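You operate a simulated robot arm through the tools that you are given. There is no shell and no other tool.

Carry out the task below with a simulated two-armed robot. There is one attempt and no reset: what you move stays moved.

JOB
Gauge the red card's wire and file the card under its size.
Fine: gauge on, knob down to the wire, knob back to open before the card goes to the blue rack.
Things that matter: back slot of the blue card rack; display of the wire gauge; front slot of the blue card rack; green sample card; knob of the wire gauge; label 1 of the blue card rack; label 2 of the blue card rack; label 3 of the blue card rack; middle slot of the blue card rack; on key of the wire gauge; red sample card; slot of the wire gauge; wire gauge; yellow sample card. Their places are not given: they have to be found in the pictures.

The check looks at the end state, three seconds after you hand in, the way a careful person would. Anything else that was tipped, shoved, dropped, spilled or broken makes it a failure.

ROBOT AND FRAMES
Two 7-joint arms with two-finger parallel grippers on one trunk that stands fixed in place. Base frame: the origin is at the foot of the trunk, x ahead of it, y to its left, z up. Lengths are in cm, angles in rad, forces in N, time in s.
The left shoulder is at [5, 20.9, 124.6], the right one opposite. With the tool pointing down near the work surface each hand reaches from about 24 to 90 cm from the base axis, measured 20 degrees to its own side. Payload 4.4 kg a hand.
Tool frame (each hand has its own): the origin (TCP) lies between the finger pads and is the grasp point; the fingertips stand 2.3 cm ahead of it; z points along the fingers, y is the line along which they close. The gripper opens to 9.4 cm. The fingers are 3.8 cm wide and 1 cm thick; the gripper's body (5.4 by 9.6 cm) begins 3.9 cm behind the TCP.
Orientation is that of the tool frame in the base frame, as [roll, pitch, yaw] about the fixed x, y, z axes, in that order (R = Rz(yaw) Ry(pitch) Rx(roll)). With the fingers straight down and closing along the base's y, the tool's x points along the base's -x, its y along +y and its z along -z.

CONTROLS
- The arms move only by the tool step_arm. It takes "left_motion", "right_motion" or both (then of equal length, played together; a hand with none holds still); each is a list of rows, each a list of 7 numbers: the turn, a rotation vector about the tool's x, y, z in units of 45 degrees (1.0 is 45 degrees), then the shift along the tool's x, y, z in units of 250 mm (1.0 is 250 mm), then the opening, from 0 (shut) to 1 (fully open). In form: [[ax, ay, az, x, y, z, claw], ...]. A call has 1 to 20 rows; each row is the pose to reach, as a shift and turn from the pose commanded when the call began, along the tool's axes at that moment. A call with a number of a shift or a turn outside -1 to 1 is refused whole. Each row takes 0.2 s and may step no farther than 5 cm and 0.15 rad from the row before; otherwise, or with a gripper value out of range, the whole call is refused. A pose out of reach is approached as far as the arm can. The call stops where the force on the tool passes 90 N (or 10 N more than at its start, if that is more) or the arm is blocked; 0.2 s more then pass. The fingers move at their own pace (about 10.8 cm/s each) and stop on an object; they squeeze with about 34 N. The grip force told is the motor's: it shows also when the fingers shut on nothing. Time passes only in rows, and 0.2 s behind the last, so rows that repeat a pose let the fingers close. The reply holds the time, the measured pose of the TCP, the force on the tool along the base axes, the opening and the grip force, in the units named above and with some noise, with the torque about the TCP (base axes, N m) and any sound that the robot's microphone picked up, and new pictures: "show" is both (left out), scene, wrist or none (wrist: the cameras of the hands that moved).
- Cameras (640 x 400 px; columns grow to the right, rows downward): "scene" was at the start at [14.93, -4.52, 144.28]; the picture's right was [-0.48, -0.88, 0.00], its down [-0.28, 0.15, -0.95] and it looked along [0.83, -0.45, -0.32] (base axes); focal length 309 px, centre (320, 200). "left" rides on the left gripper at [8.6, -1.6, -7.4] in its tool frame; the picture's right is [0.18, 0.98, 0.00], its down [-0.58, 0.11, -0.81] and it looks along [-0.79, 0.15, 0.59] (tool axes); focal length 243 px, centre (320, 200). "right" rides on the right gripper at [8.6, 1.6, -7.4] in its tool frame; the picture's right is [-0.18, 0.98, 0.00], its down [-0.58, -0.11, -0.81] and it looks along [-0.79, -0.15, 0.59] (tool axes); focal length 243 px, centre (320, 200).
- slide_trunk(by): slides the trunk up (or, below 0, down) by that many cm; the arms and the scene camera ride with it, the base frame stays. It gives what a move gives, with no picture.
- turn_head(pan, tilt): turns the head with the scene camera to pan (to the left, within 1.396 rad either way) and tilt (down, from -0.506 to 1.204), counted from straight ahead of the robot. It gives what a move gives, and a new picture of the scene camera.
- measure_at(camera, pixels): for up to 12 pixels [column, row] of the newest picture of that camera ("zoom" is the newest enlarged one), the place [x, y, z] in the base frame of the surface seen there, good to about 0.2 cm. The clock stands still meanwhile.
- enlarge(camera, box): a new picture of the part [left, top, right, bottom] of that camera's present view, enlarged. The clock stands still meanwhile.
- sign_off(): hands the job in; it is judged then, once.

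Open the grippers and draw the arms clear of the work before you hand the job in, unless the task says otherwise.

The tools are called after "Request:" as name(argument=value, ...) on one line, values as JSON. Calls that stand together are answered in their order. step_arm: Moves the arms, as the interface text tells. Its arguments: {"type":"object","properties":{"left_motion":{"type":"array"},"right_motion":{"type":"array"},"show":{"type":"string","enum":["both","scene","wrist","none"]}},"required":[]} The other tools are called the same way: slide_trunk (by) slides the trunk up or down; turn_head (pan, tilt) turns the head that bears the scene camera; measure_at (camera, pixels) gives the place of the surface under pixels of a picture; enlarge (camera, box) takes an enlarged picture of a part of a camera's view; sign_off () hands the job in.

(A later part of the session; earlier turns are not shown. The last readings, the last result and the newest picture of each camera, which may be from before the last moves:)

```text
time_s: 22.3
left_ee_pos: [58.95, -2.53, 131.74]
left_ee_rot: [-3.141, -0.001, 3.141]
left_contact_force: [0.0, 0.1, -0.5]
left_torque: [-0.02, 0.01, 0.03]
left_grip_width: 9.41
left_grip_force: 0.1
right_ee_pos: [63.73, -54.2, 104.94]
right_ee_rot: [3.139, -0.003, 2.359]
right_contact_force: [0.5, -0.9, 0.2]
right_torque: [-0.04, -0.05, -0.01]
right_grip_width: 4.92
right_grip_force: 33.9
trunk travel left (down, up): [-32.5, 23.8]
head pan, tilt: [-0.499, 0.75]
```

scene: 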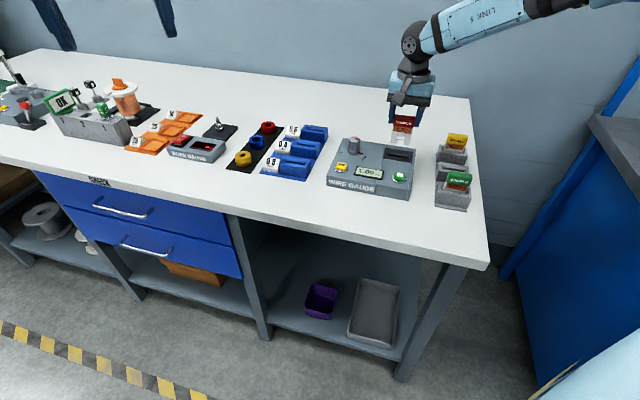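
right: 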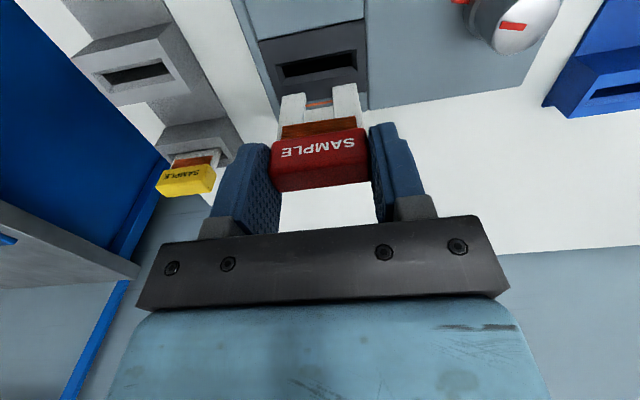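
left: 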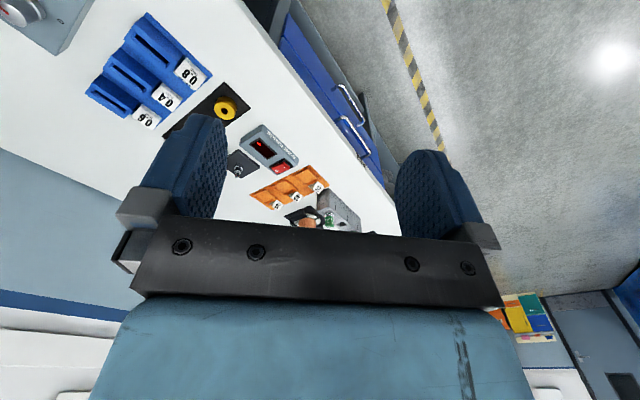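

The card is over the slot. I enlarge the legs and slot to check the alignment before lowering.

Request:
enlarge(camera="right", box=[240, 20, 400, 120])

Request:
measure_at(camera="zoom", pixels=[[130, 170], [490, 110], [175, 300], [250, 290], [375, 260], [460, 250], [210, 300], [420, 260], [150, 230], [480, 190], [300, 150], [20, 380]])

```text
4.00 times, centred on (320, 70) of right
```

zoom: 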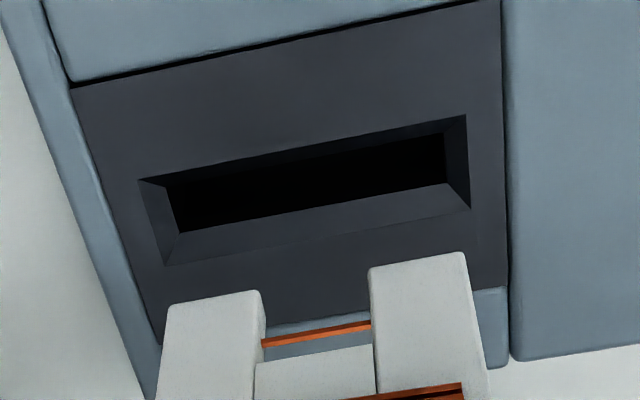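

```text
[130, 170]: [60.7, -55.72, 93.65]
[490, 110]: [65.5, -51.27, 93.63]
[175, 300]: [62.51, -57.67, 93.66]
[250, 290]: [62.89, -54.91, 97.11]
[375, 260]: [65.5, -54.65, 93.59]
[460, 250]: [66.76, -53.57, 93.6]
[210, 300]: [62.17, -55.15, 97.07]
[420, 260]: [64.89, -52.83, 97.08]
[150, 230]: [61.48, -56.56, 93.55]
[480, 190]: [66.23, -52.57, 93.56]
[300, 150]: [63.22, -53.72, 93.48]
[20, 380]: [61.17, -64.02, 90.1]
```

I measure the slot rim and inner corners and the leg ends precisely in this view.

Request:
measure_at(camera="zoom", pixels=[[135, 177], [469, 112], [473, 212], [161, 270], [160, 183], [448, 130], [452, 187], [176, 238], [172, 312], [462, 262], [210, 305], [420, 265]])

```text
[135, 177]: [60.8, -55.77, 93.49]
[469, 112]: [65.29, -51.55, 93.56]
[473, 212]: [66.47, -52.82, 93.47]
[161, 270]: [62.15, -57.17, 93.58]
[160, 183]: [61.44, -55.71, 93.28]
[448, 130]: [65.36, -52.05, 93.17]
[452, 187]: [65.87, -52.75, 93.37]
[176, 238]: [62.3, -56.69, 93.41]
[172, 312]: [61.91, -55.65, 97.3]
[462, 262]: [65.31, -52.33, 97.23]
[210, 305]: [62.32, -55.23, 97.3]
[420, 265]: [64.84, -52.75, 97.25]
```

The legs sit about 0.12 cm too far along tool +y, otherwise centred. I correct that and lower slowly into the slot.

Request:
step_arm(right_motion=[[0, 0, 0, 0, -0.005, 0.03, 0.3], [0, 0, 0, 0, -0.005, 0.07, 0.3], [0, 0, 0, 0, -0.005, 0.11, 0.3], [0, 0, 0, 0, -0.005, 0.14, 0.3], [0, 0, 0, 0, -0.005, 0.16, 0.3], [0, 0, 0, 0, -0.005, 0.175, 0.3], [0, 0, 0, 0, -0.005, 0.19, 0.3], [0, 0, 0, 0, -0.005, 0.2, 0.3], [0, 0, 0, 0, -0.005, 0.21, 0.3]], show="both")

```text
time_s: 24.3
left_ee_pos: [58.93, -2.42, 131.72]
left_ee_rot: [-3.142, 0.0, 3.141]
left_contact_force: [0.3, 1.0, 0.3]
left_torque: [-0.02, 0.01, -0.03]
left_grip_width: 9.41
left_grip_force: 0.0
right_ee_pos: [63.78, -54.24, 99.84]
right_ee_rot: [3.14, -0.002, 2.356]
right_contact_force: [-1.2, 0.2, -0.9]
right_torque: [0.0, -0.03, -0.01]
right_grip_width: 4.91
right_grip_force: 33.6
trunk travel left (down, up): [-32.5, 23.8]
head pan, tilt: [-0.499, 0.75]
```

scene: 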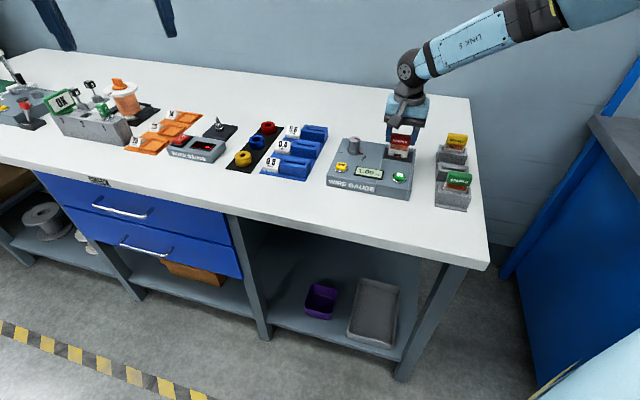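
right: 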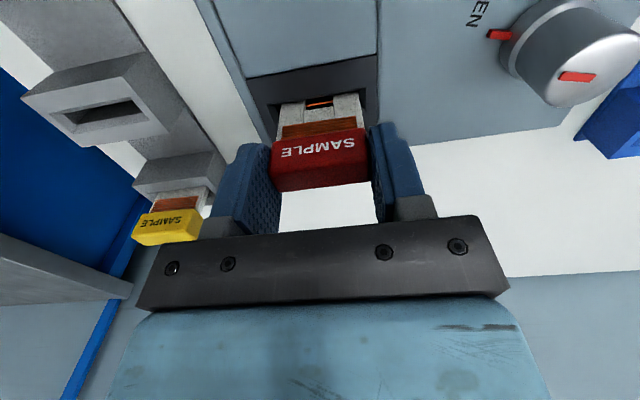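

The legs have entered the slot with no notable force (about 1 N). I keep lowering in 1.5 mm steps to find the slot's floor.

Request:
step_arm(right_motion=[[0, 0, 0, 0, 0, 0.008, 0.3], [0, 0, 0, 0, 0, 0.016, 0.3], [0, 0, 0, 0, 0, 0.024, 0.3], [0, 0, 0, 0, 0, 0.032, 0.3], [0, 0, 0, 0, 0, 0.038, 0.3], [0, 0, 0, 0, 0, 0.044, 0.3]], show="wrist")

```text
time_s: 25.7
left_ee_pos: [58.98, -2.58, 131.7]
left_ee_rot: [3.141, -0.001, -3.141]
left_contact_force: [0.0, 0.3, 0.1]
left_torque: [0.02, -0.01, 0.0]
left_grip_width: 9.4
left_grip_force: 0.1
right_ee_pos: [63.67, -54.39, 98.63]
right_ee_rot: [3.14, -0.002, 2.36]
right_contact_force: [0.5, 0.0, -1.5]
right_torque: [0.04, 0.03, 0.02]
right_grip_width: 4.92
right_grip_force: 34.2
trunk travel left (down, up): [-32.5, 23.8]
head pan, tilt: [-0.499, 0.75]
```

right: 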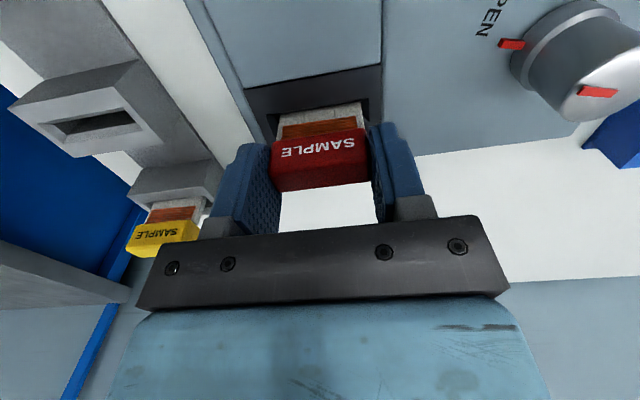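

Still no floor contact at TCP z 98.63. I lower further in 1 mm steps.

Request:
step_arm(right_motion=[[0, 0, 0, 0, 0, 0.004, 0.3], [0, 0, 0, 0, 0, 0.008, 0.3], [0, 0, 0, 0, 0, 0.012, 0.3], [0, 0, 0, 0, 0, 0.016, 0.3]], show="none")

```text
time_s: 26.7
left_ee_pos: [58.82, -2.39, 131.71]
left_ee_rot: [-3.141, 0.002, -3.142]
left_contact_force: [0.4, 0.2, 0.3]
left_torque: [-0.01, -0.01, 0.01]
left_grip_width: 9.39
left_grip_force: 0.0
right_ee_pos: [63.71, -54.32, 98.51]
right_ee_rot: [3.138, 0.002, 2.358]
right_contact_force: [0.7, -1.3, 11.7]
right_torque: [0.07, -0.25, -0.05]
right_grip_width: 4.93
right_grip_force: 33.8
trunk travel left (down, up): [-32.5, 23.8]
head pan, tilt: [-0.499, 0.75]
```

The card touches the slot floor (11.7 N up at z 98.51). I ease off the press, open the fingers, and rise clear.

Request:
step_arm(right_motion=[[0, 0, 0, 0, 0, -0.005, 0.3], [0, 0, 0, 0, 0, -0.006, 0.55], [0, 0, 0, 0, 0, -0.006, 0.62], [0, 0, 0, 0, 0, -0.006, 0.68], [0, 0, 0, 0, 0, -0.006, 0.68], [0, 0, 0, 0, 0, -0.04, 0.68], [0, 0, 0, 0, 0, -0.1, 0.68], [0, 0, 0, 0, 0, -0.18, 0.68], [0, 0, 0, 0, 0, -0.28, 0.68], [0, 0, 0, 0, 0, -0.36, 0.68], [0, 0, 0, 0, 0, -0.36, 0.68]], show="both")

```text
time_s: 29.1
left_ee_pos: [59.13, -2.51, 131.73]
left_ee_rot: [-3.141, 0.0, -3.141]
left_contact_force: [-1.0, 0.3, -0.7]
left_torque: [0.0, 0.0, 0.01]
left_grip_width: 9.4
left_grip_force: 0.0
right_ee_pos: [63.55, -54.39, 107.25]
right_ee_rot: [3.14, -0.002, 2.358]
right_contact_force: [-0.3, 0.1, -0.1]
right_torque: [-0.01, 0.0, 0.02]
right_grip_width: 6.38
right_grip_force: 0.1
trunk travel left (down, up): [-32.5, 23.8]
head pan, tilt: [-0.499, 0.75]
```

scene: 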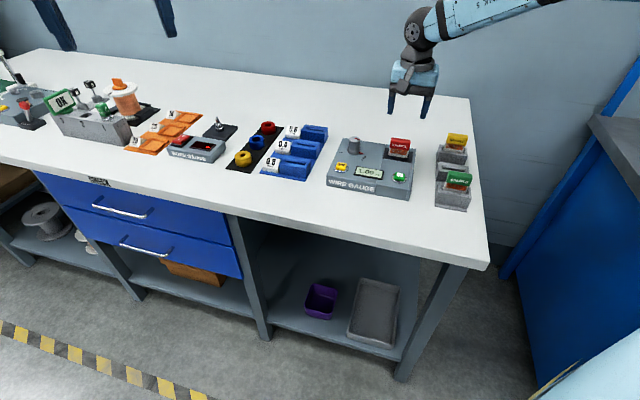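
right: 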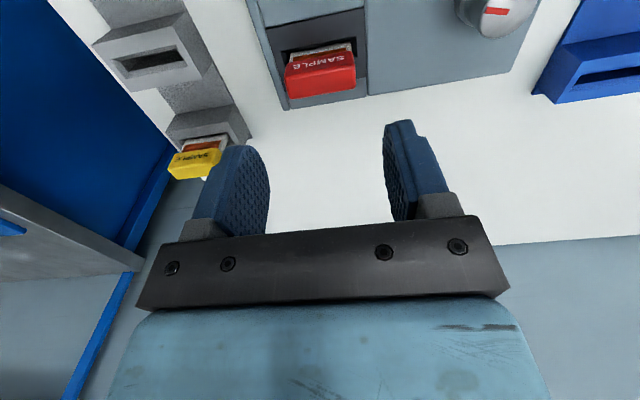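

The red card now stands in the gauge slot at (400,147) in the scene. I enlarge the gauge to check the seating and re-measure the knob.

Request:
enlarge(camera="scene", box=[325, 125, 437, 195])

Request:
measure_at(camera="zoom", pixels=[[165, 70], [128, 78], [205, 88], [175, 62], [160, 95], [170, 80], [210, 160], [380, 85], [475, 95], [430, 90], [170, 130], [195, 150]])

```text
5.71 times, centred on (381, 160) of scene
```

zoom: 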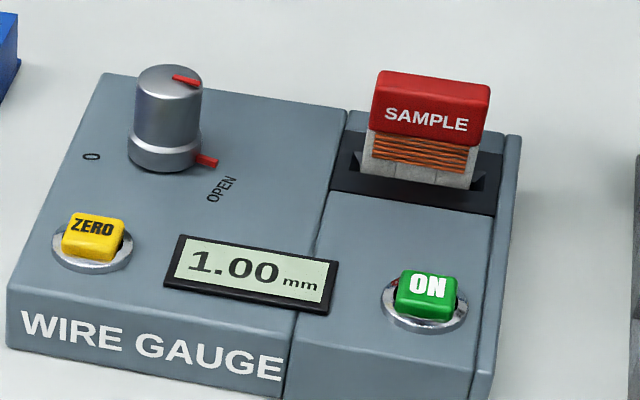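

```text
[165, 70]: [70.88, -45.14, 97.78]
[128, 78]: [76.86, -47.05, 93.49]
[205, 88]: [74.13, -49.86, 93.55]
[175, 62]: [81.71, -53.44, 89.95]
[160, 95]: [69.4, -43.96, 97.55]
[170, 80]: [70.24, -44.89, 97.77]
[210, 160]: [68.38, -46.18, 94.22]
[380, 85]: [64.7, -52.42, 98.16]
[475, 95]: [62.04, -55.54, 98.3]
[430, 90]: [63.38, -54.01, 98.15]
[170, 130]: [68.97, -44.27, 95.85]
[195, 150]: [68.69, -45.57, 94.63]
```

The display still reads 1.00 mm with the pointer at OPEN. I move the hand above the knob (about (70.0,-44.7)) to view it from close.

Request:
step_arm(right_motion=[[0, 0, 0, 0.02, 0.08, 0, 0.5], [0, 0, 0, 0.035, 0.16, 0, 0.5], [0, 0, 0, 0.055, 0.25, 0, 0.5], [0, 0, 0, 0.075, 0.35, 0, 0.5], [0, 0, 0, 0.0925, 0.4545, 0, 0.5], [0, 0, 0, 0.0925, 0.4545, 0, 0.5]], show="both")

```text
time_s: 30.5
left_ee_pos: [58.88, -2.65, 131.66]
left_ee_rot: [3.141, 0.001, -3.141]
left_contact_force: [0.1, -1.2, 0.4]
left_torque: [0.02, -0.01, -0.03]
left_grip_width: 9.39
left_grip_force: 0.1
right_ee_pos: [70.07, -44.64, 107.32]
right_ee_rot: [3.139, -0.002, 2.357]
right_contact_force: [-0.3, 0.5, -0.2]
right_torque: [-0.01, 0.01, -0.01]
right_grip_width: 4.7
right_grip_force: 0.1
trunk travel left (down, up): [-32.5, 23.8]
head pan, tilt: [-0.499, 0.75]
```

scene: 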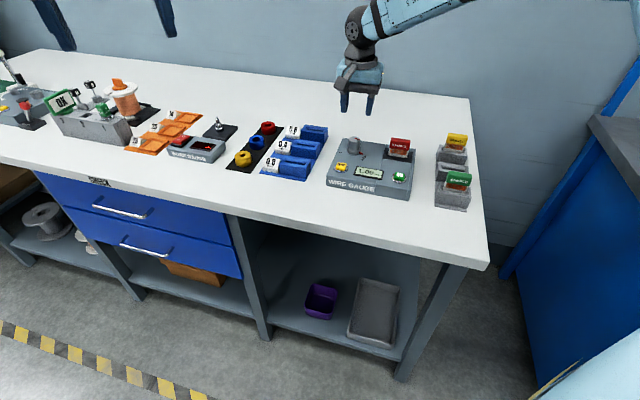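
right: 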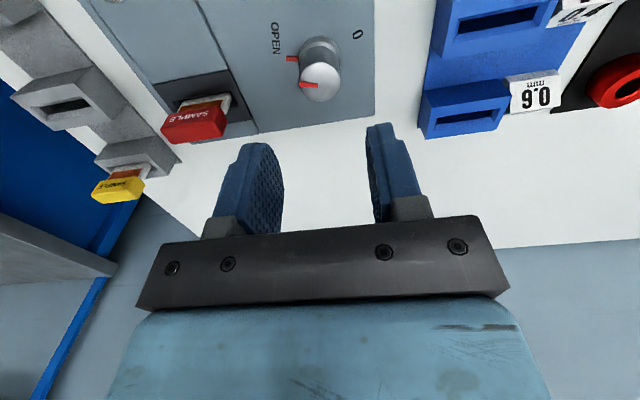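

The knob is at (319,78) in the wrist picture. I enlarge it.

Request:
enlarge(camera="right", box=[256, 10, 384, 110])

```text
4.00 times, centred on (320, 60) of right
```

zoom: 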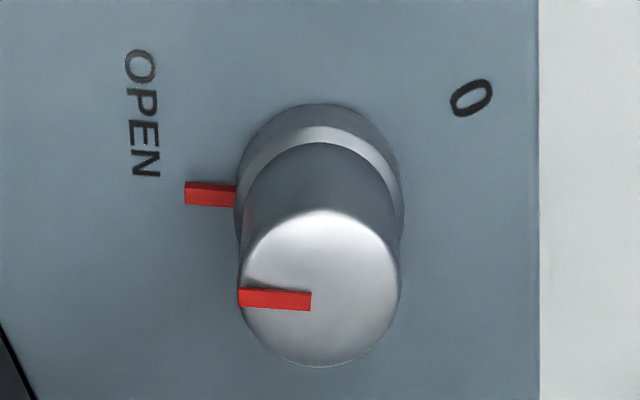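

I measure the cap's edges, pointer, and labels in this enlargement.

Request:
measure_at(camera="zoom", pixels=[[322, 288], [248, 270], [394, 285], [322, 218], [322, 358], [190, 193], [228, 194], [142, 112], [471, 98], [245, 298], [320, 115], [398, 200]])

```text
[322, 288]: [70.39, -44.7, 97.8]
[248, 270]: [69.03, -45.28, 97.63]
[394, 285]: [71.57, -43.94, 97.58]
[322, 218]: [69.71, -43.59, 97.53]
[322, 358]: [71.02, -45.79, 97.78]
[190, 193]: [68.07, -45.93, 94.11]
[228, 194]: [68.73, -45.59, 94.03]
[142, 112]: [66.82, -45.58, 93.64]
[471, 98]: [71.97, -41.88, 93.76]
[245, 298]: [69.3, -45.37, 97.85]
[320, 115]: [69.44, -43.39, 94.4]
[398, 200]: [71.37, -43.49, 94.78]
```

The cap's centre is about (70.35,-44.67), 2.75 cm across, z 95–97.8. I align and descend to just above it.

Request:
step_arm(right_motion=[[0, 0, 0, -0.0088, 0.007, 0.06, 0.5], [0, 0, 0, -0.0088, 0.007, 0.12, 0.5], [0, 0, 0, -0.0088, 0.007, 0.19, 0.5], [0, 0, 0, -0.0088, 0.007, 0.24, 0.5], [0, 0, 0, -0.0088, 0.007, 0.24, 0.5]], show="wrist")

```text
time_s: 31.7
left_ee_pos: [58.87, -2.57, 131.59]
left_ee_rot: [-3.14, -0.001, -3.142]
left_contact_force: [0.2, -1.0, -0.4]
left_torque: [0.0, 0.01, -0.02]
left_grip_width: 9.4
left_grip_force: 0.0
right_ee_pos: [70.35, -44.59, 101.39]
right_ee_rot: [3.14, 0.0, 2.358]
right_contact_force: [0.9, -0.2, 1.0]
right_torque: [0.04, 0.02, -0.03]
right_grip_width: 4.7
right_grip_force: 0.0
trunk travel left (down, up): [-32.5, 23.8]
head pan, tilt: [-0.499, 0.75]
```

right: 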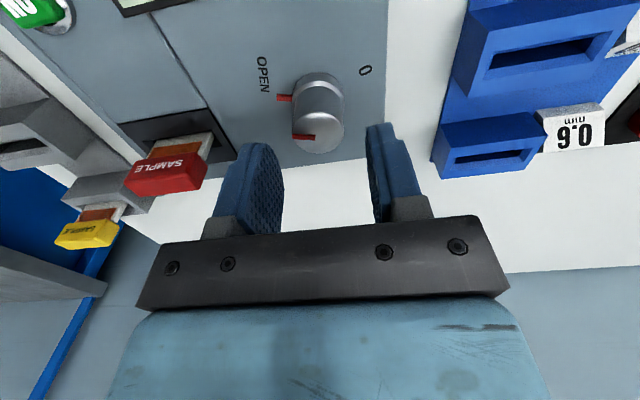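

The tool axis projects to (320,133), matching the cap's centre. I descend to TCP z≈97.7 and close on the knob.

Request:
step_arm(right_motion=[[0, 0, 0, 0, 0.0, 0.05, 0.5], [0, 0, 0, 0, 0.0, 0.1, 0.5], [0, 0, 0, 0, 0.0, 0.135, 0.5], [0, 0, 0, 0, 0.0, 0.147, 0.5], [0, 0, 0, 0, 0, 0.147, 0.5], [0, 0, 0, 0, 0, 0.147, 0.35], [0, 0, 0, 0, 0, 0.147, 0.2], [0, 0, 0, 0, 0, 0.147, 0.2], [0, 0, 0, 0, 0, 0.147, 0.2]], show="both")

```text
time_s: 33.7
left_ee_pos: [58.92, -2.58, 131.7]
left_ee_rot: [3.142, 0.0, -3.141]
left_contact_force: [0.3, -0.9, 0.7]
left_torque: [-0.02, -0.01, 0.03]
left_grip_width: 9.4
left_grip_force: 0.0
right_ee_pos: [70.28, -44.85, 97.5]
right_ee_rot: [3.14, -0.001, 2.358]
right_contact_force: [-6.4, -6.8, 0.8]
right_torque: [-0.68, 0.73, 0.0]
right_grip_width: 3.3
right_grip_force: 44.7
trunk travel left (down, up): [-32.5, 23.8]
head pan, tilt: [-0.499, 0.75]
```

scene: 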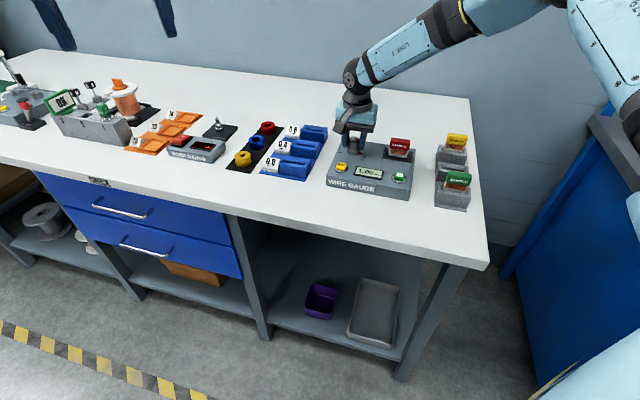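
right: 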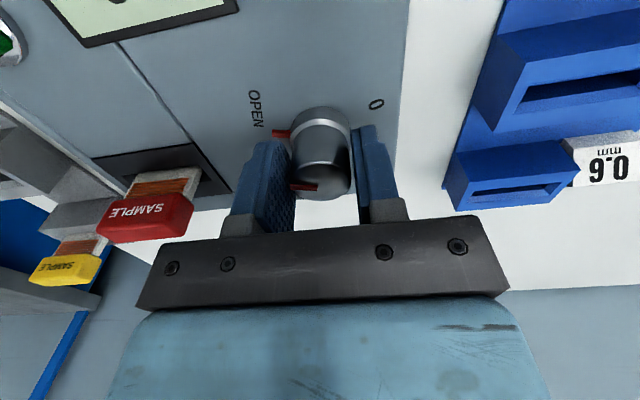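

The fingers closed at 3.3 cm (on the wider lower part) with a 9 N sideways push, so I was about 2 mm off along tool y. I open, shift -y 0.2 cm, rise 0.4 cm and close again.

Request:
step_arm(right_motion=[[0, 0, 0, 0, 0, 0, 0.4], [0, 0, 0, 0, 0, 0, 0.5], [0, 0, 0, 0, -0.004, -0.01, 0.5], [0, 0, 0, 0, -0.008, -0.016, 0.5], [0, 0, 0, 0, -0.008, -0.016, 0.5]], show="wrist")

```text
time_s: 34.9
left_ee_pos: [58.88, -2.58, 131.66]
left_ee_rot: [-3.141, 0.001, 3.141]
left_contact_force: [0.0, 0.1, -0.3]
left_torque: [0.0, -0.03, -0.01]
left_grip_width: 9.39
left_grip_force: 0.1
right_ee_pos: [70.09, -44.76, 97.99]
right_ee_rot: [3.14, -0.001, 2.359]
right_contact_force: [0.1, -0.7, -0.8]
right_torque: [-0.02, 0.03, -0.01]
right_grip_width: 4.7
right_grip_force: 0.2
trunk travel left (down, up): [-32.5, 23.8]
head pan, tilt: [-0.499, 0.75]
```

right: 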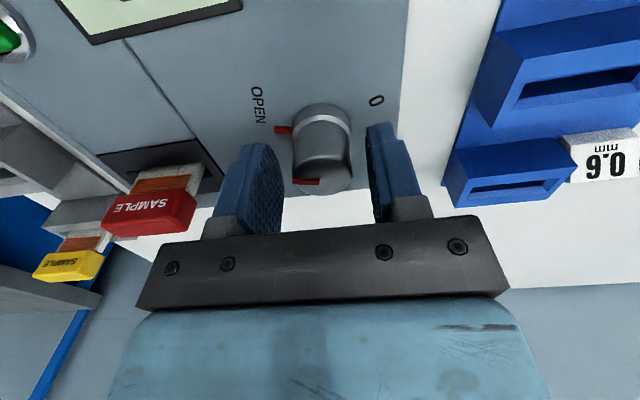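

I enlarge the knob to check its centre against the tool axis from here.

Request:
enlarge(camera="right", box=[256, 90, 384, 200])

```text
3.64 times, centred on (320, 145) of right
```

zoom: 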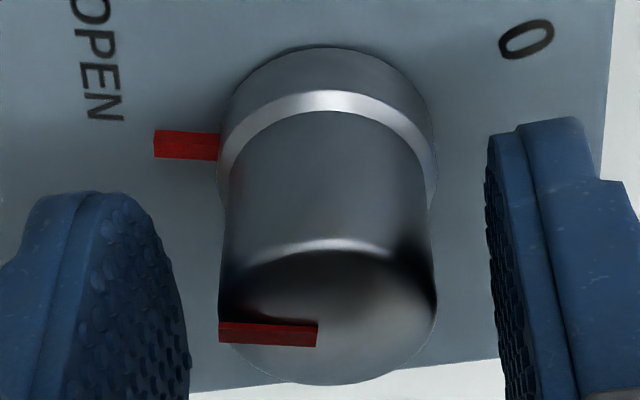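

Request:
measure_at(camera="zoom", pixels=[[328, 315], [226, 305], [430, 305], [328, 250], [328, 378], [320, 150], [225, 180], [430, 180], [240, 60], [325, 75], [325, 100], [180, 147]])

```text
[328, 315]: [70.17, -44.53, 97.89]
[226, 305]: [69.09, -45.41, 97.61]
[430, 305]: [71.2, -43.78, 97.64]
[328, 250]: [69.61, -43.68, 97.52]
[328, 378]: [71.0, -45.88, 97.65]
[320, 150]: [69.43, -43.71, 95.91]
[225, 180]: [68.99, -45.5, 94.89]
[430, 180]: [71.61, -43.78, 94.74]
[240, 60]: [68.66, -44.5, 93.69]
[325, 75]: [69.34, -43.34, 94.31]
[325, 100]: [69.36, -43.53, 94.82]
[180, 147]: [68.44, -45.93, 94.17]
```

The knob centre is (70.22,-44.69), essentially under the TCP now. I close again.

Request:
step_arm(right_motion=[[0, 0, 0, 0, 0, 0, 0.35], [0, 0, 0, 0, 0, 0, 0.3], [0, 0, 0, 0, 0, 0, 0.2], [0, 0, 0, 0, 0, 0, 0.2], [0, 0, 0, 0, 0, 0, 0.2]], show="none")

```text
time_s: 36.1
left_ee_pos: [58.89, -2.49, 131.58]
left_ee_rot: [-3.14, -0.001, -3.14]
left_contact_force: [0.1, -0.1, -0.4]
left_torque: [-0.02, -0.02, 0.02]
left_grip_width: 9.41
left_grip_force: 0.2
right_ee_pos: [70.23, -44.81, 98.01]
right_ee_rot: [3.14, -0.002, 2.359]
right_contact_force: [5.1, 4.6, 0.4]
right_torque: [-0.06, 0.33, 0.01]
right_grip_width: 3.28
right_grip_force: 44.8
trunk travel left (down, up): [-32.5, 23.8]
head pan, tilt: [-0.499, 0.75]
```

The sideways force is now +6.9 N, so the true centre is 0.85 mm back. I shift that while gripping and try a small 9° turn clockwise (seen from above), watching the display.

Request:
step_arm(right_motion=[[0, 0, 0, 0, 0.0034, 0, 0.2], [0, 0, 0.05, 0, 0.0034, 0, 0.2], [0, 0, 0.1, 0, 0.0034, 0, 0.2], [0, 0, 0.15, 0, 0.0034, 0, 0.2], [0, 0, 0.2, 0, 0.0034, 0, 0.2]], show="both")

```text
time_s: 37.3
left_ee_pos: [58.86, -2.48, 131.69]
left_ee_rot: [-3.141, 0.0, 3.141]
left_contact_force: [1.1, 0.1, -0.2]
left_torque: [0.01, 0.01, 0.03]
left_grip_width: 9.43
left_grip_force: 0.2
right_ee_pos: [70.17, -44.81, 97.94]
right_ee_rot: [3.139, -0.002, 2.198]
right_contact_force: [-2.4, -2.1, 2.6]
right_torque: [-0.88, 0.47, 0.03]
right_grip_width: 3.27
right_grip_force: 44.8
trunk travel left (down, up): [-32.5, 23.8]
head pan, tilt: [-0.499, 0.75]
```

scene: 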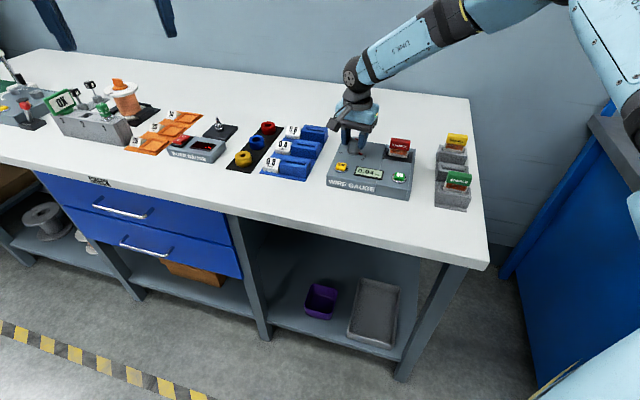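
right: 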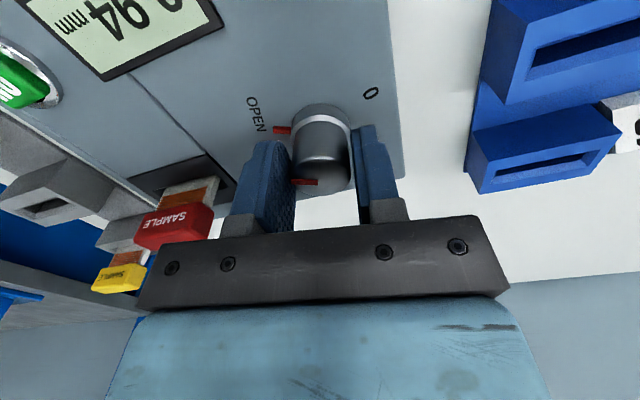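

The display now shows 0.94, so clockwise closes at about 0.0067 mm per degree. I turn another 16° (to about 0.83) and check.

Request:
step_arm(right_motion=[[0, 0, 0.06, 0, 0, 0, 0.2], [0, 0, 0.12, 0, 0, 0, 0.2], [0, 0, 0.18, 0, 0, 0, 0.2], [0, 0, 0.24, 0, 0, 0, 0.2], [0, 0, 0.3, 0, 0, 0, 0.2], [0, 0, 0.36, 0, 0, 0, 0.2]], show="both")

```text
time_s: 38.7
left_ee_pos: [59.02, -2.6, 131.61]
left_ee_rot: [-3.141, 0.0, 3.141]
left_contact_force: [1.2, -0.7, 0.4]
left_torque: [0.0, 0.01, -0.02]
left_grip_width: 9.37
left_grip_force: 0.0
right_ee_pos: [70.26, -44.7, 98.06]
right_ee_rot: [3.14, -0.001, 1.916]
right_contact_force: [3.6, -2.2, 1.0]
right_torque: [-0.34, 0.4, -0.02]
right_grip_width: 3.28
right_grip_force: 45.4
trunk travel left (down, up): [-32.5, 23.8]
head pan, tilt: [-0.499, 0.75]
```

scene: 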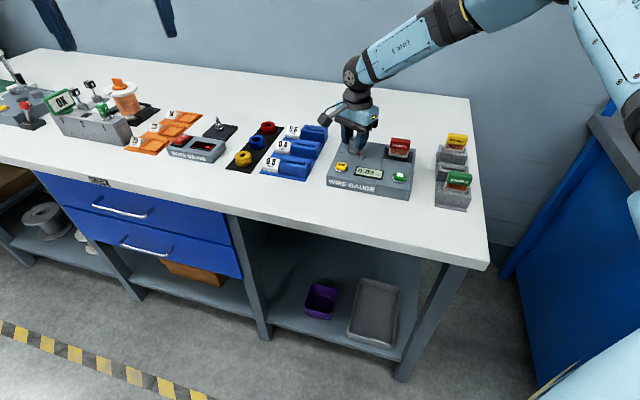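
right: 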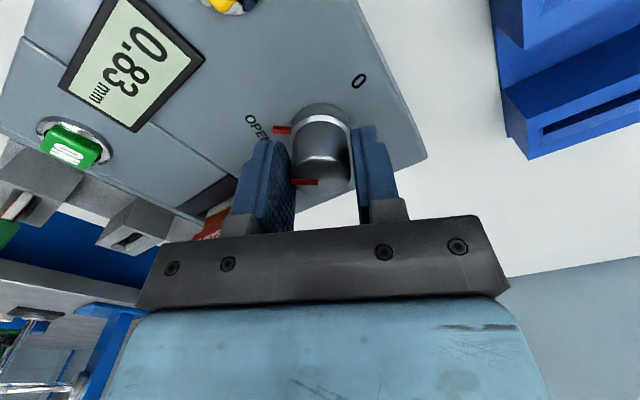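

The display reads 0.83 at (125,60). I go on in fine 2° steps past the 0.8 region, watching the twist torque.

Request:
step_arm(right_motion=[[0, 0, 0.04, 0, 0, 0, 0.2], [0, 0, 0.08, 0, 0, 0, 0.2], [0, 0, 0.12, 0, 0, 0, 0.2], [0, 0, 0.16, 0, 0, 0, 0.2]], show="wrist")

```text
time_s: 39.7
left_ee_pos: [58.94, -2.49, 131.81]
left_ee_rot: [-3.141, 0.0, -3.141]
left_contact_force: [0.8, -0.8, 0.6]
left_torque: [0.02, -0.03, 0.02]
left_grip_width: 9.41
left_grip_force: 0.0
right_ee_pos: [70.36, -44.77, 98.07]
right_ee_rot: [-3.141, -0.001, 1.792]
right_contact_force: [7.3, 4.6, 1.2]
right_torque: [-0.36, 0.28, 0.55]
right_grip_width: 3.28
right_grip_force: 45.1
trunk travel left (down, up): [-32.5, 23.8]
head pan, tilt: [-0.499, 0.75]
```

right: 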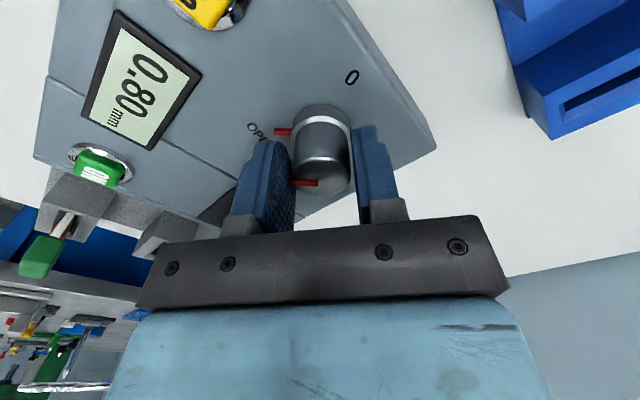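

The display reads 0.80 and the twist torque has risen to 0.55 N m, so the knob is down on the wire. I enlarge the display to make sure of the digits.

Request:
enlarge(camera="right", box=[70, 5, 230, 155])

Request:
enlarge(camera="scene", box=[325, 125, 437, 205])

```text
2.67 times, centred on (150, 80) of right
```

zoom: 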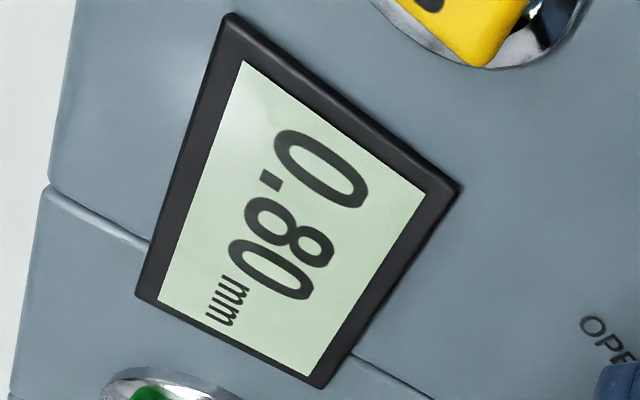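

```text
5.00 times, centred on (381, 165) of scene
```

zoom: 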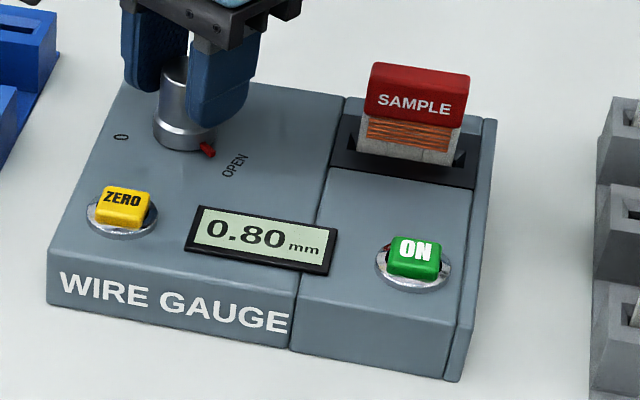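

It clearly reads 0.80 mm, which matches the front pocket's label 0.8. I now turn the knob back counter-clockwise toward OPEN.

Request:
step_arm(right_motion=[[0, 0, -0.08, 0, 0, 0, 0.2], [0, 0, -0.16, 0, 0, 0, 0.2], [0, 0, -0.24, 0, 0, 0, 0.2], [0, 0, -0.32, 0, 0, 0, 0.2], [0, 0, -0.4, 0, 0, 0, 0.2], [0, 0, -0.48, 0, 0, 0, 0.2], [0, 0, -0.56, 0, 0, 0, 0.2], [0, 0, -0.62, 0, 0, 0, 0.2], [0, 0, -0.67, 0, 0, 0, 0.2]], show="both")

```text
time_s: 41.7
left_ee_pos: [58.89, -2.56, 131.75]
left_ee_rot: [-3.14, 0.001, -3.14]
left_contact_force: [0.7, -0.2, 0.0]
left_torque: [0.0, -0.02, 0.01]
left_grip_width: 9.42
left_grip_force: 0.1
right_ee_pos: [70.25, -44.74, 98.06]
right_ee_rot: [3.141, -0.002, 2.319]
right_contact_force: [-12.2, 5.1, -4.7]
right_torque: [0.14, 1.29, -0.02]
right_grip_width: 3.26
right_grip_force: 45.2
trunk travel left (down, up): [-32.5, 23.8]
head pan, tilt: [-0.499, 0.75]
```

scene: 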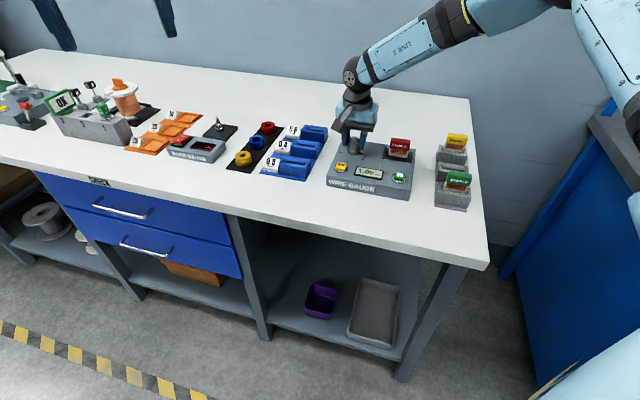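
right: 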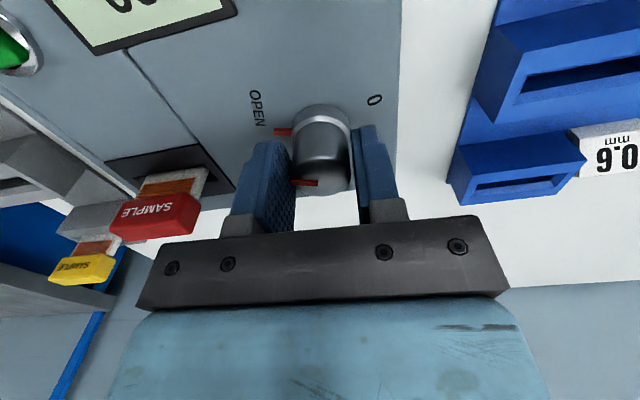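

I enlarge the display in the scene to read whether it is back to 1.00.

Request:
enlarge(camera="scene", box=[325, 125, 437, 205])

```text
5.00 times, centred on (381, 165) of scene
```

zoom: 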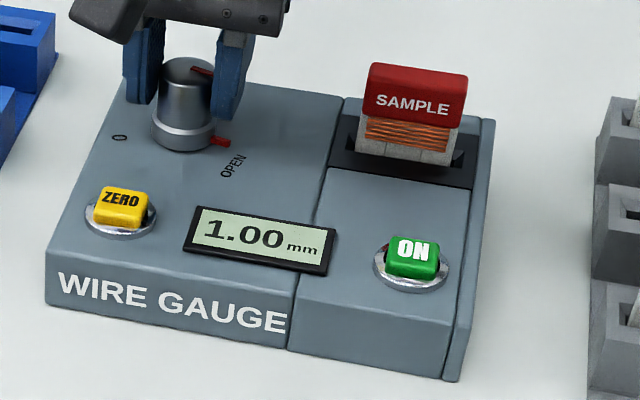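

The display is back at 1.00 with the pointer at OPEN. I add one more degree to be sure, then open the fingers and rise.

Request:
step_arm(right_motion=[[0, 0, -0.02, 0, 0, 0, 0.2], [0, 0, -0.03, 0, 0, 0, 0.2]], show="none")

```text
time_s: 42.3
left_ee_pos: [58.87, -2.58, 131.69]
left_ee_rot: [-3.142, 0.0, 3.141]
left_contact_force: [-0.2, -0.6, 0.0]
left_torque: [-0.01, 0.02, -0.01]
left_grip_width: 9.4
left_grip_force: 0.0
right_ee_pos: [70.14, -44.72, 98.06]
right_ee_rot: [3.14, 0.0, 2.342]
right_contact_force: [-15.1, 8.1, -9.4]
right_torque: [-0.18, 0.64, -0.28]
right_grip_width: 3.28
right_grip_force: 45.6
trunk travel left (down, up): [-32.5, 23.8]
head pan, tilt: [-0.499, 0.75]
```

The twist torque of -0.28 N m shows the knob is at its open stop. I open the fingers and rise straight up.

Request:
step_arm(right_motion=[[0, 0, 0.01, 0, 0, 0, 0.3], [0, 0, 0.01, 0, 0, 0, 0.45], [0, 0, 0.01, 0, 0, 0, 0.55], [0, 0, 0.01, 0, 0, -0.02, 0.55], [0, 0, 0.01, 0, 0, -0.08, 0.55], [0, 0, 0.01, 0, 0, -0.16, 0.55], [0, 0, 0.01, 0, 0, -0.26, 0.6], [0, 0, 0.01, 0, 0, -0.36, 0.68], [0, 0, 0.01, 0, 0, -0.36, 0.68]], show="both")

```text
time_s: 44.3
left_ee_pos: [58.91, -2.52, 131.68]
left_ee_rot: [3.141, 0.001, 3.141]
left_contact_force: [0.4, 0.9, 0.0]
left_torque: [-0.03, -0.01, -0.02]
left_grip_width: 9.4
left_grip_force: 0.1
right_ee_pos: [70.31, -44.69, 107.04]
right_ee_rot: [3.14, -0.002, 2.334]
right_contact_force: [0.6, 0.4, -0.1]
right_torque: [0.05, -0.01, 0.0]
right_grip_width: 6.4
right_grip_force: 0.2
trunk travel left (down, up): [-32.5, 23.8]
head pan, tilt: [-0.499, 0.75]
```

scene: 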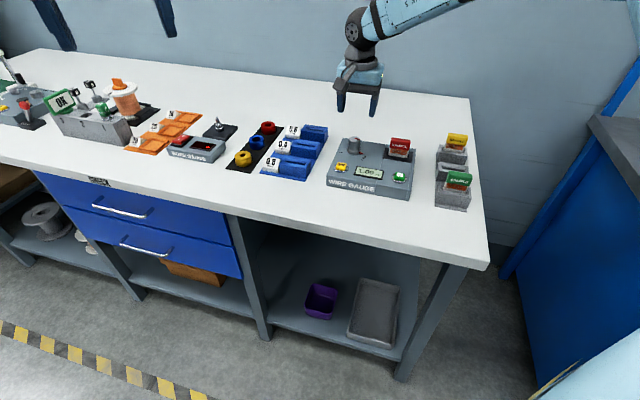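
right: 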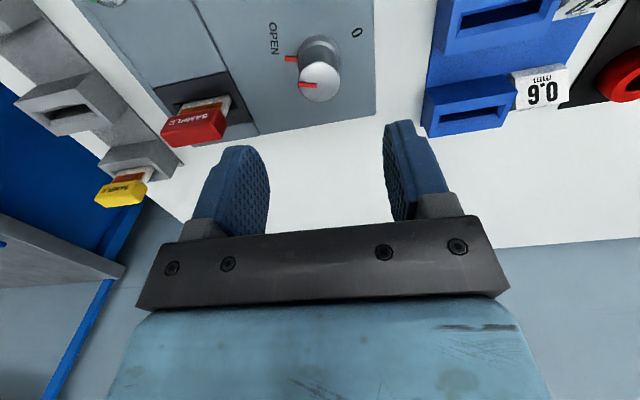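

The knob is free, pointer at OPEN, display 1.00. I move back above the red card and correct the yaw by 0.023 rad.

Request:
step_arm(right_motion=[[0, 0, -0.006, -0.015, -0.07, 0, 0.68], [0, 0, -0.012, -0.035, -0.16, 0, 0.68], [0, 0, -0.018, -0.055, -0.26, 0, 0.68], [0, 0, -0.024, -0.075, -0.36, 0, 0.68], [0, 0, -0.029, -0.0961, -0.4576, 0, 0.68], [0, 0, -0.029, -0.0961, -0.4576, 0, 0.68]], show="wrist")

Request:
enlarge(camera="scene", box=[325, 125, 437, 205])

Request:
enlarge(camera="right", box=[256, 20, 384, 110])

```text
time_s: 45.7
left_ee_pos: [59.0, -2.44, 131.6]
left_ee_rot: [-3.14, 0.001, -3.141]
left_contact_force: [-0.2, -1.0, 0.7]
left_torque: [-0.02, 0.02, 0.05]
left_grip_width: 9.41
left_grip_force: 0.1
right_ee_pos: [63.48, -54.45, 107.2]
right_ee_rot: [3.14, -0.002, 2.356]
right_contact_force: [-0.3, 0.1, 0.5]
right_torque: [0.0, -0.02, 0.0]
right_grip_width: 6.39
right_grip_force: 0.0
trunk travel left (down, up): [-32.5, 23.8]
head pan, tilt: [-0.499, 0.75]
```

right: 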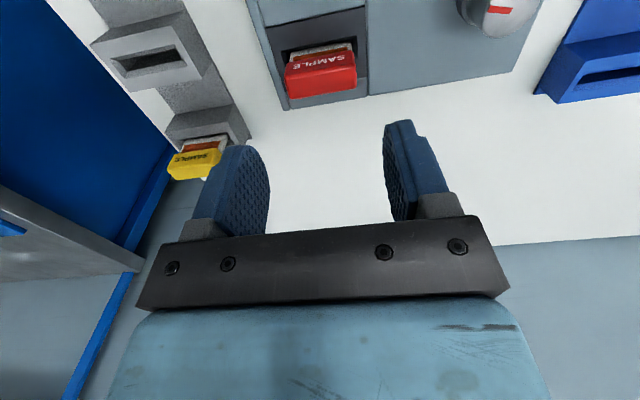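

```text
5.00 times, centred on (381, 165) of scene
```

zoom: 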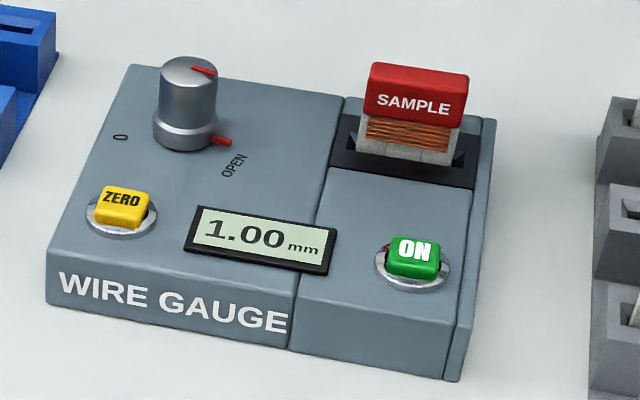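

```text
4.44 times, centred on (320, 65) of right
```

zoom: 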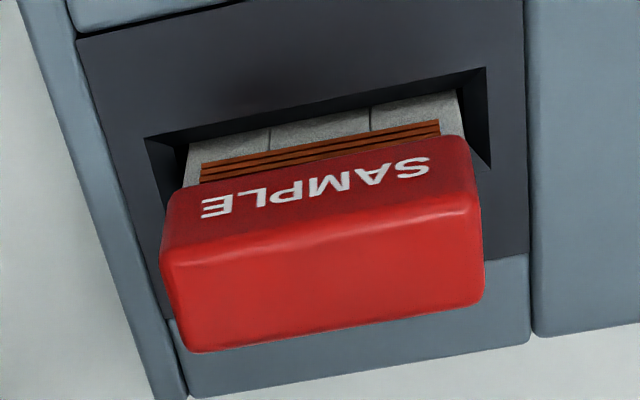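

I measure the handle's top corners to re-grip it well centred.

Request:
measure_at(camera="zoom", pixels=[[170, 268], [472, 218], [474, 295], [195, 345], [330, 280], [168, 200], [470, 145], [325, 245], [180, 230], [460, 180]])

```text
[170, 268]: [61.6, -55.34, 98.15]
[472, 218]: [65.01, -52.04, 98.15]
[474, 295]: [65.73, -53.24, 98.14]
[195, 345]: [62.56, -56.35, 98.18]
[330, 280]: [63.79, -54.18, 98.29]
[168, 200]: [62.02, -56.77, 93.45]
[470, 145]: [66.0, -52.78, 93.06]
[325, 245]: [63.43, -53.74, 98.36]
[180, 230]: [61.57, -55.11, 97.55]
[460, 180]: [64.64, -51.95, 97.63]
```

Handle centre is (63.72,-54.26), z top 98.2. I align and descend to just above it, then read the pose.

Request:
step_arm(right_motion=[[0, 0, 0, -0.002, 0.009, 0.06, 0.68], [0, 0, 0, -0.002, 0.009, 0.12, 0.68], [0, 0, 0, -0.002, 0.009, 0.18, 0.68], [0, 0, 0, -0.002, 0.009, 0.23, 0.68], [0, 0, 0, -0.002, 0.009, 0.23, 0.68]], show="wrist")

Request:
enlarge(camera="right", box=[240, 70, 400, 170])

```text
time_s: 46.9
left_ee_pos: [58.78, -2.52, 131.62]
left_ee_rot: [3.141, 0.0, 3.142]
left_contact_force: [0.3, -0.1, 0.2]
left_torque: [0.02, 0.01, -0.04]
left_grip_width: 9.4
left_grip_force: 0.1
right_ee_pos: [63.86, -54.41, 101.25]
right_ee_rot: [3.139, -0.002, 2.357]
right_contact_force: [0.4, 0.0, -0.7]
right_torque: [0.02, 0.0, -0.01]
right_grip_width: 6.38
right_grip_force: 0.1
trunk travel left (down, up): [-32.5, 23.8]
head pan, tilt: [-0.499, 0.75]
```

right: 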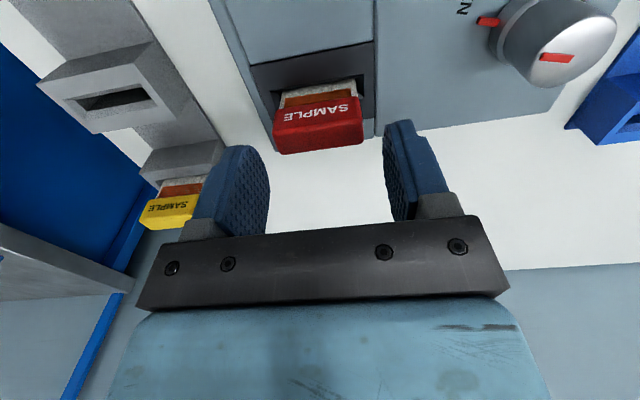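

```text
4.00 times, centred on (320, 120) of right
```

zoom: 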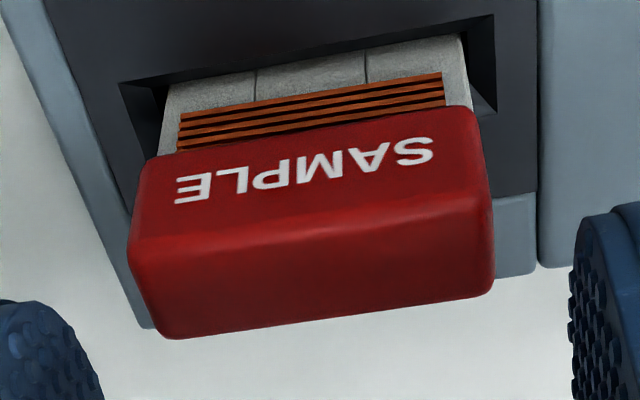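

The handle's top face centres at (320,138), exactly where the tool axis should land. I descend to TCP z≈98.5 and close.

Request:
step_arm(right_motion=[[0, 0, 0, 0, 0, 0.04, 0.68], [0, 0, 0, 0, 0, 0.08, 0.68], [0, 0, 0, 0, 0, 0.105, 0.68], [0, 0, 0, 0, 0, 0.111, 0.68], [0, 0, 0, 0, 0, 0.111, 0.68], [0, 0, 0, 0, 0, 0.111, 0.55], [0, 0, 0, 0, 0, 0.111, 0.4], [0, 0, 0, 0, 0, 0.111, 0.3], [0, 0, 0, 0, 0, 0.111, 0.3]], show="wrist")

```text
time_s: 48.9
left_ee_pos: [58.82, -2.54, 131.59]
left_ee_rot: [-3.141, 0.0, -3.14]
left_contact_force: [-0.1, 0.8, -0.5]
left_torque: [0.01, -0.01, 0.0]
left_grip_width: 9.4
left_grip_force: 0.0
right_ee_pos: [63.77, -54.26, 98.56]
right_ee_rot: [3.141, -0.002, 2.355]
right_contact_force: [-2.3, -2.6, 0.7]
right_torque: [-0.1, 0.06, 0.0]
right_grip_width: 4.92
right_grip_force: 33.8
trunk travel left (down, up): [-32.5, 23.8]
head pan, tilt: [-0.499, 0.75]
```

right: 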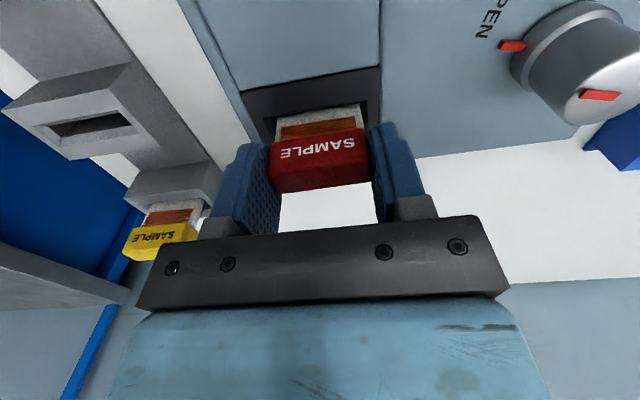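

The handle is held (4.92 cm, 33.8 N). I lift the card straight up 10 cm.

Request:
step_arm(right_motion=[[0, 0, 0, 0, 0, -0.02, 0.3], [0, 0, 0, 0, 0, -0.05, 0.3], [0, 0, 0, 0, 0, -0.09, 0.3], [0, 0, 0, 0, 0, -0.14, 0.3], [0, 0, 0, 0, 0, -0.2, 0.3], [0, 0, 0, 0, 0, -0.27, 0.3], [0, 0, 0, 0, 0, -0.34, 0.3], [0, 0, 0, 0, 0, -0.4, 0.3], [0, 0, 0, 0, 0, -0.4, 0.3]], show="both")

```text
time_s: 50.9
left_ee_pos: [59.03, -2.56, 131.65]
left_ee_rot: [-3.14, 0.001, -3.142]
left_contact_force: [-0.3, -0.1, 0.3]
left_torque: [-0.05, -0.01, -0.01]
left_grip_width: 9.4
left_grip_force: 0.1
right_ee_pos: [63.93, -54.23, 108.5]
right_ee_rot: [3.14, -0.001, 2.355]
right_contact_force: [-1.4, 0.1, -0.7]
right_torque: [0.01, -0.02, -0.01]
right_grip_width: 4.94
right_grip_force: 34.2
trunk travel left (down, up): [-32.5, 23.8]
head pan, tilt: [-0.499, 0.75]
```

scene: 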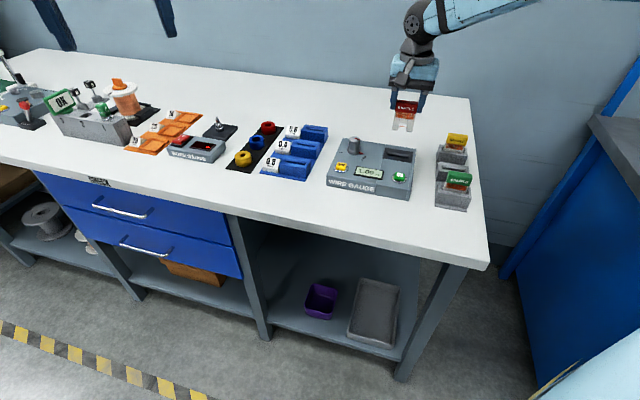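
right: 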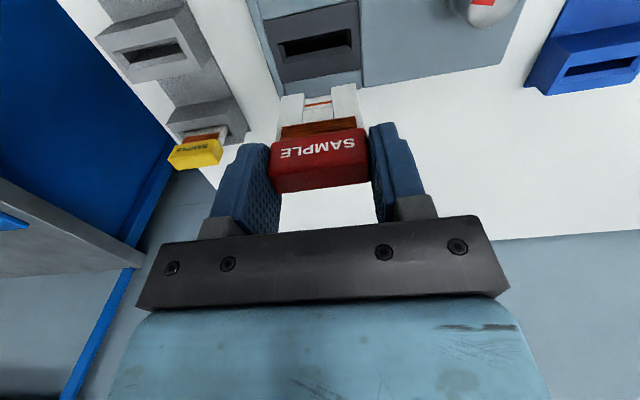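

The card is clear of the gauge. I carry it at this height toward the front pocket (label 0.8), around (74,-30).

Request:
step_arm(right_motion=[[0, 0, 0, 0.03, 0.08, 0, 0.3], [0, 0, 0, 0.07, 0.18, 0, 0.3], [0, 0, 0, 0.12, 0.29, 0, 0.3], [0, 0, 0, 0.17, 0.41, 0, 0.3], [0, 0, 0, 0.22, 0.53, 0, 0.3], [0, 0, 0, 0.27, 0.65, 0, 0.3], [0, 0, 0, 0.32, 0.77, 0, 0.3], [0, 0, 0, 0.36, 0.88, 0, 0.3], [0, 0, 0, 0.4, 0.96, 0, 0.3], [0, 0, 0, 0.4, 0.96, 0, 0.3]], show="both")

```text
time_s: 53.1
left_ee_pos: [58.97, -2.51, 131.64]
left_ee_rot: [-3.141, 0.001, -3.14]
left_contact_force: [-0.6, -0.2, 0.2]
left_torque: [0.0, -0.02, -0.02]
left_grip_width: 9.43
left_grip_force: 0.2
right_ee_pos: [71.61, -31.34, 109.28]
right_ee_rot: [3.139, -0.003, 2.356]
right_contact_force: [0.9, 0.5, -1.1]
right_torque: [-0.02, -0.01, 0.05]
right_grip_width: 4.94
right_grip_force: 33.6
right hand out of reach, approached as far as the arm can: row 8, 9, 10
trunk travel left (down, up): [-32.5, 23.8]
head pan, tilt: [-0.499, 0.75]
```

scene: 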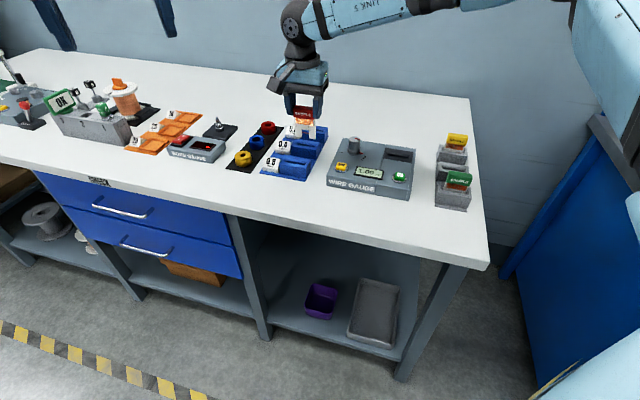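
right: 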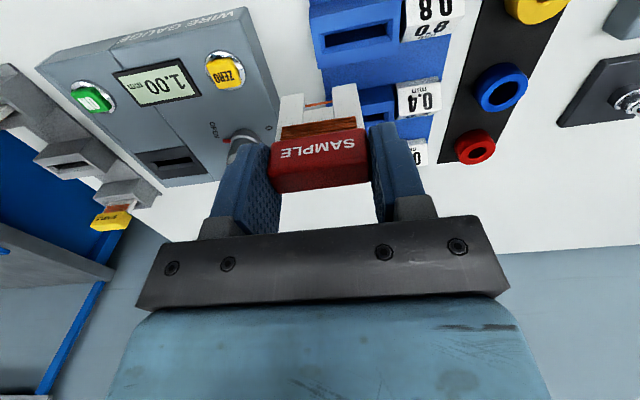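

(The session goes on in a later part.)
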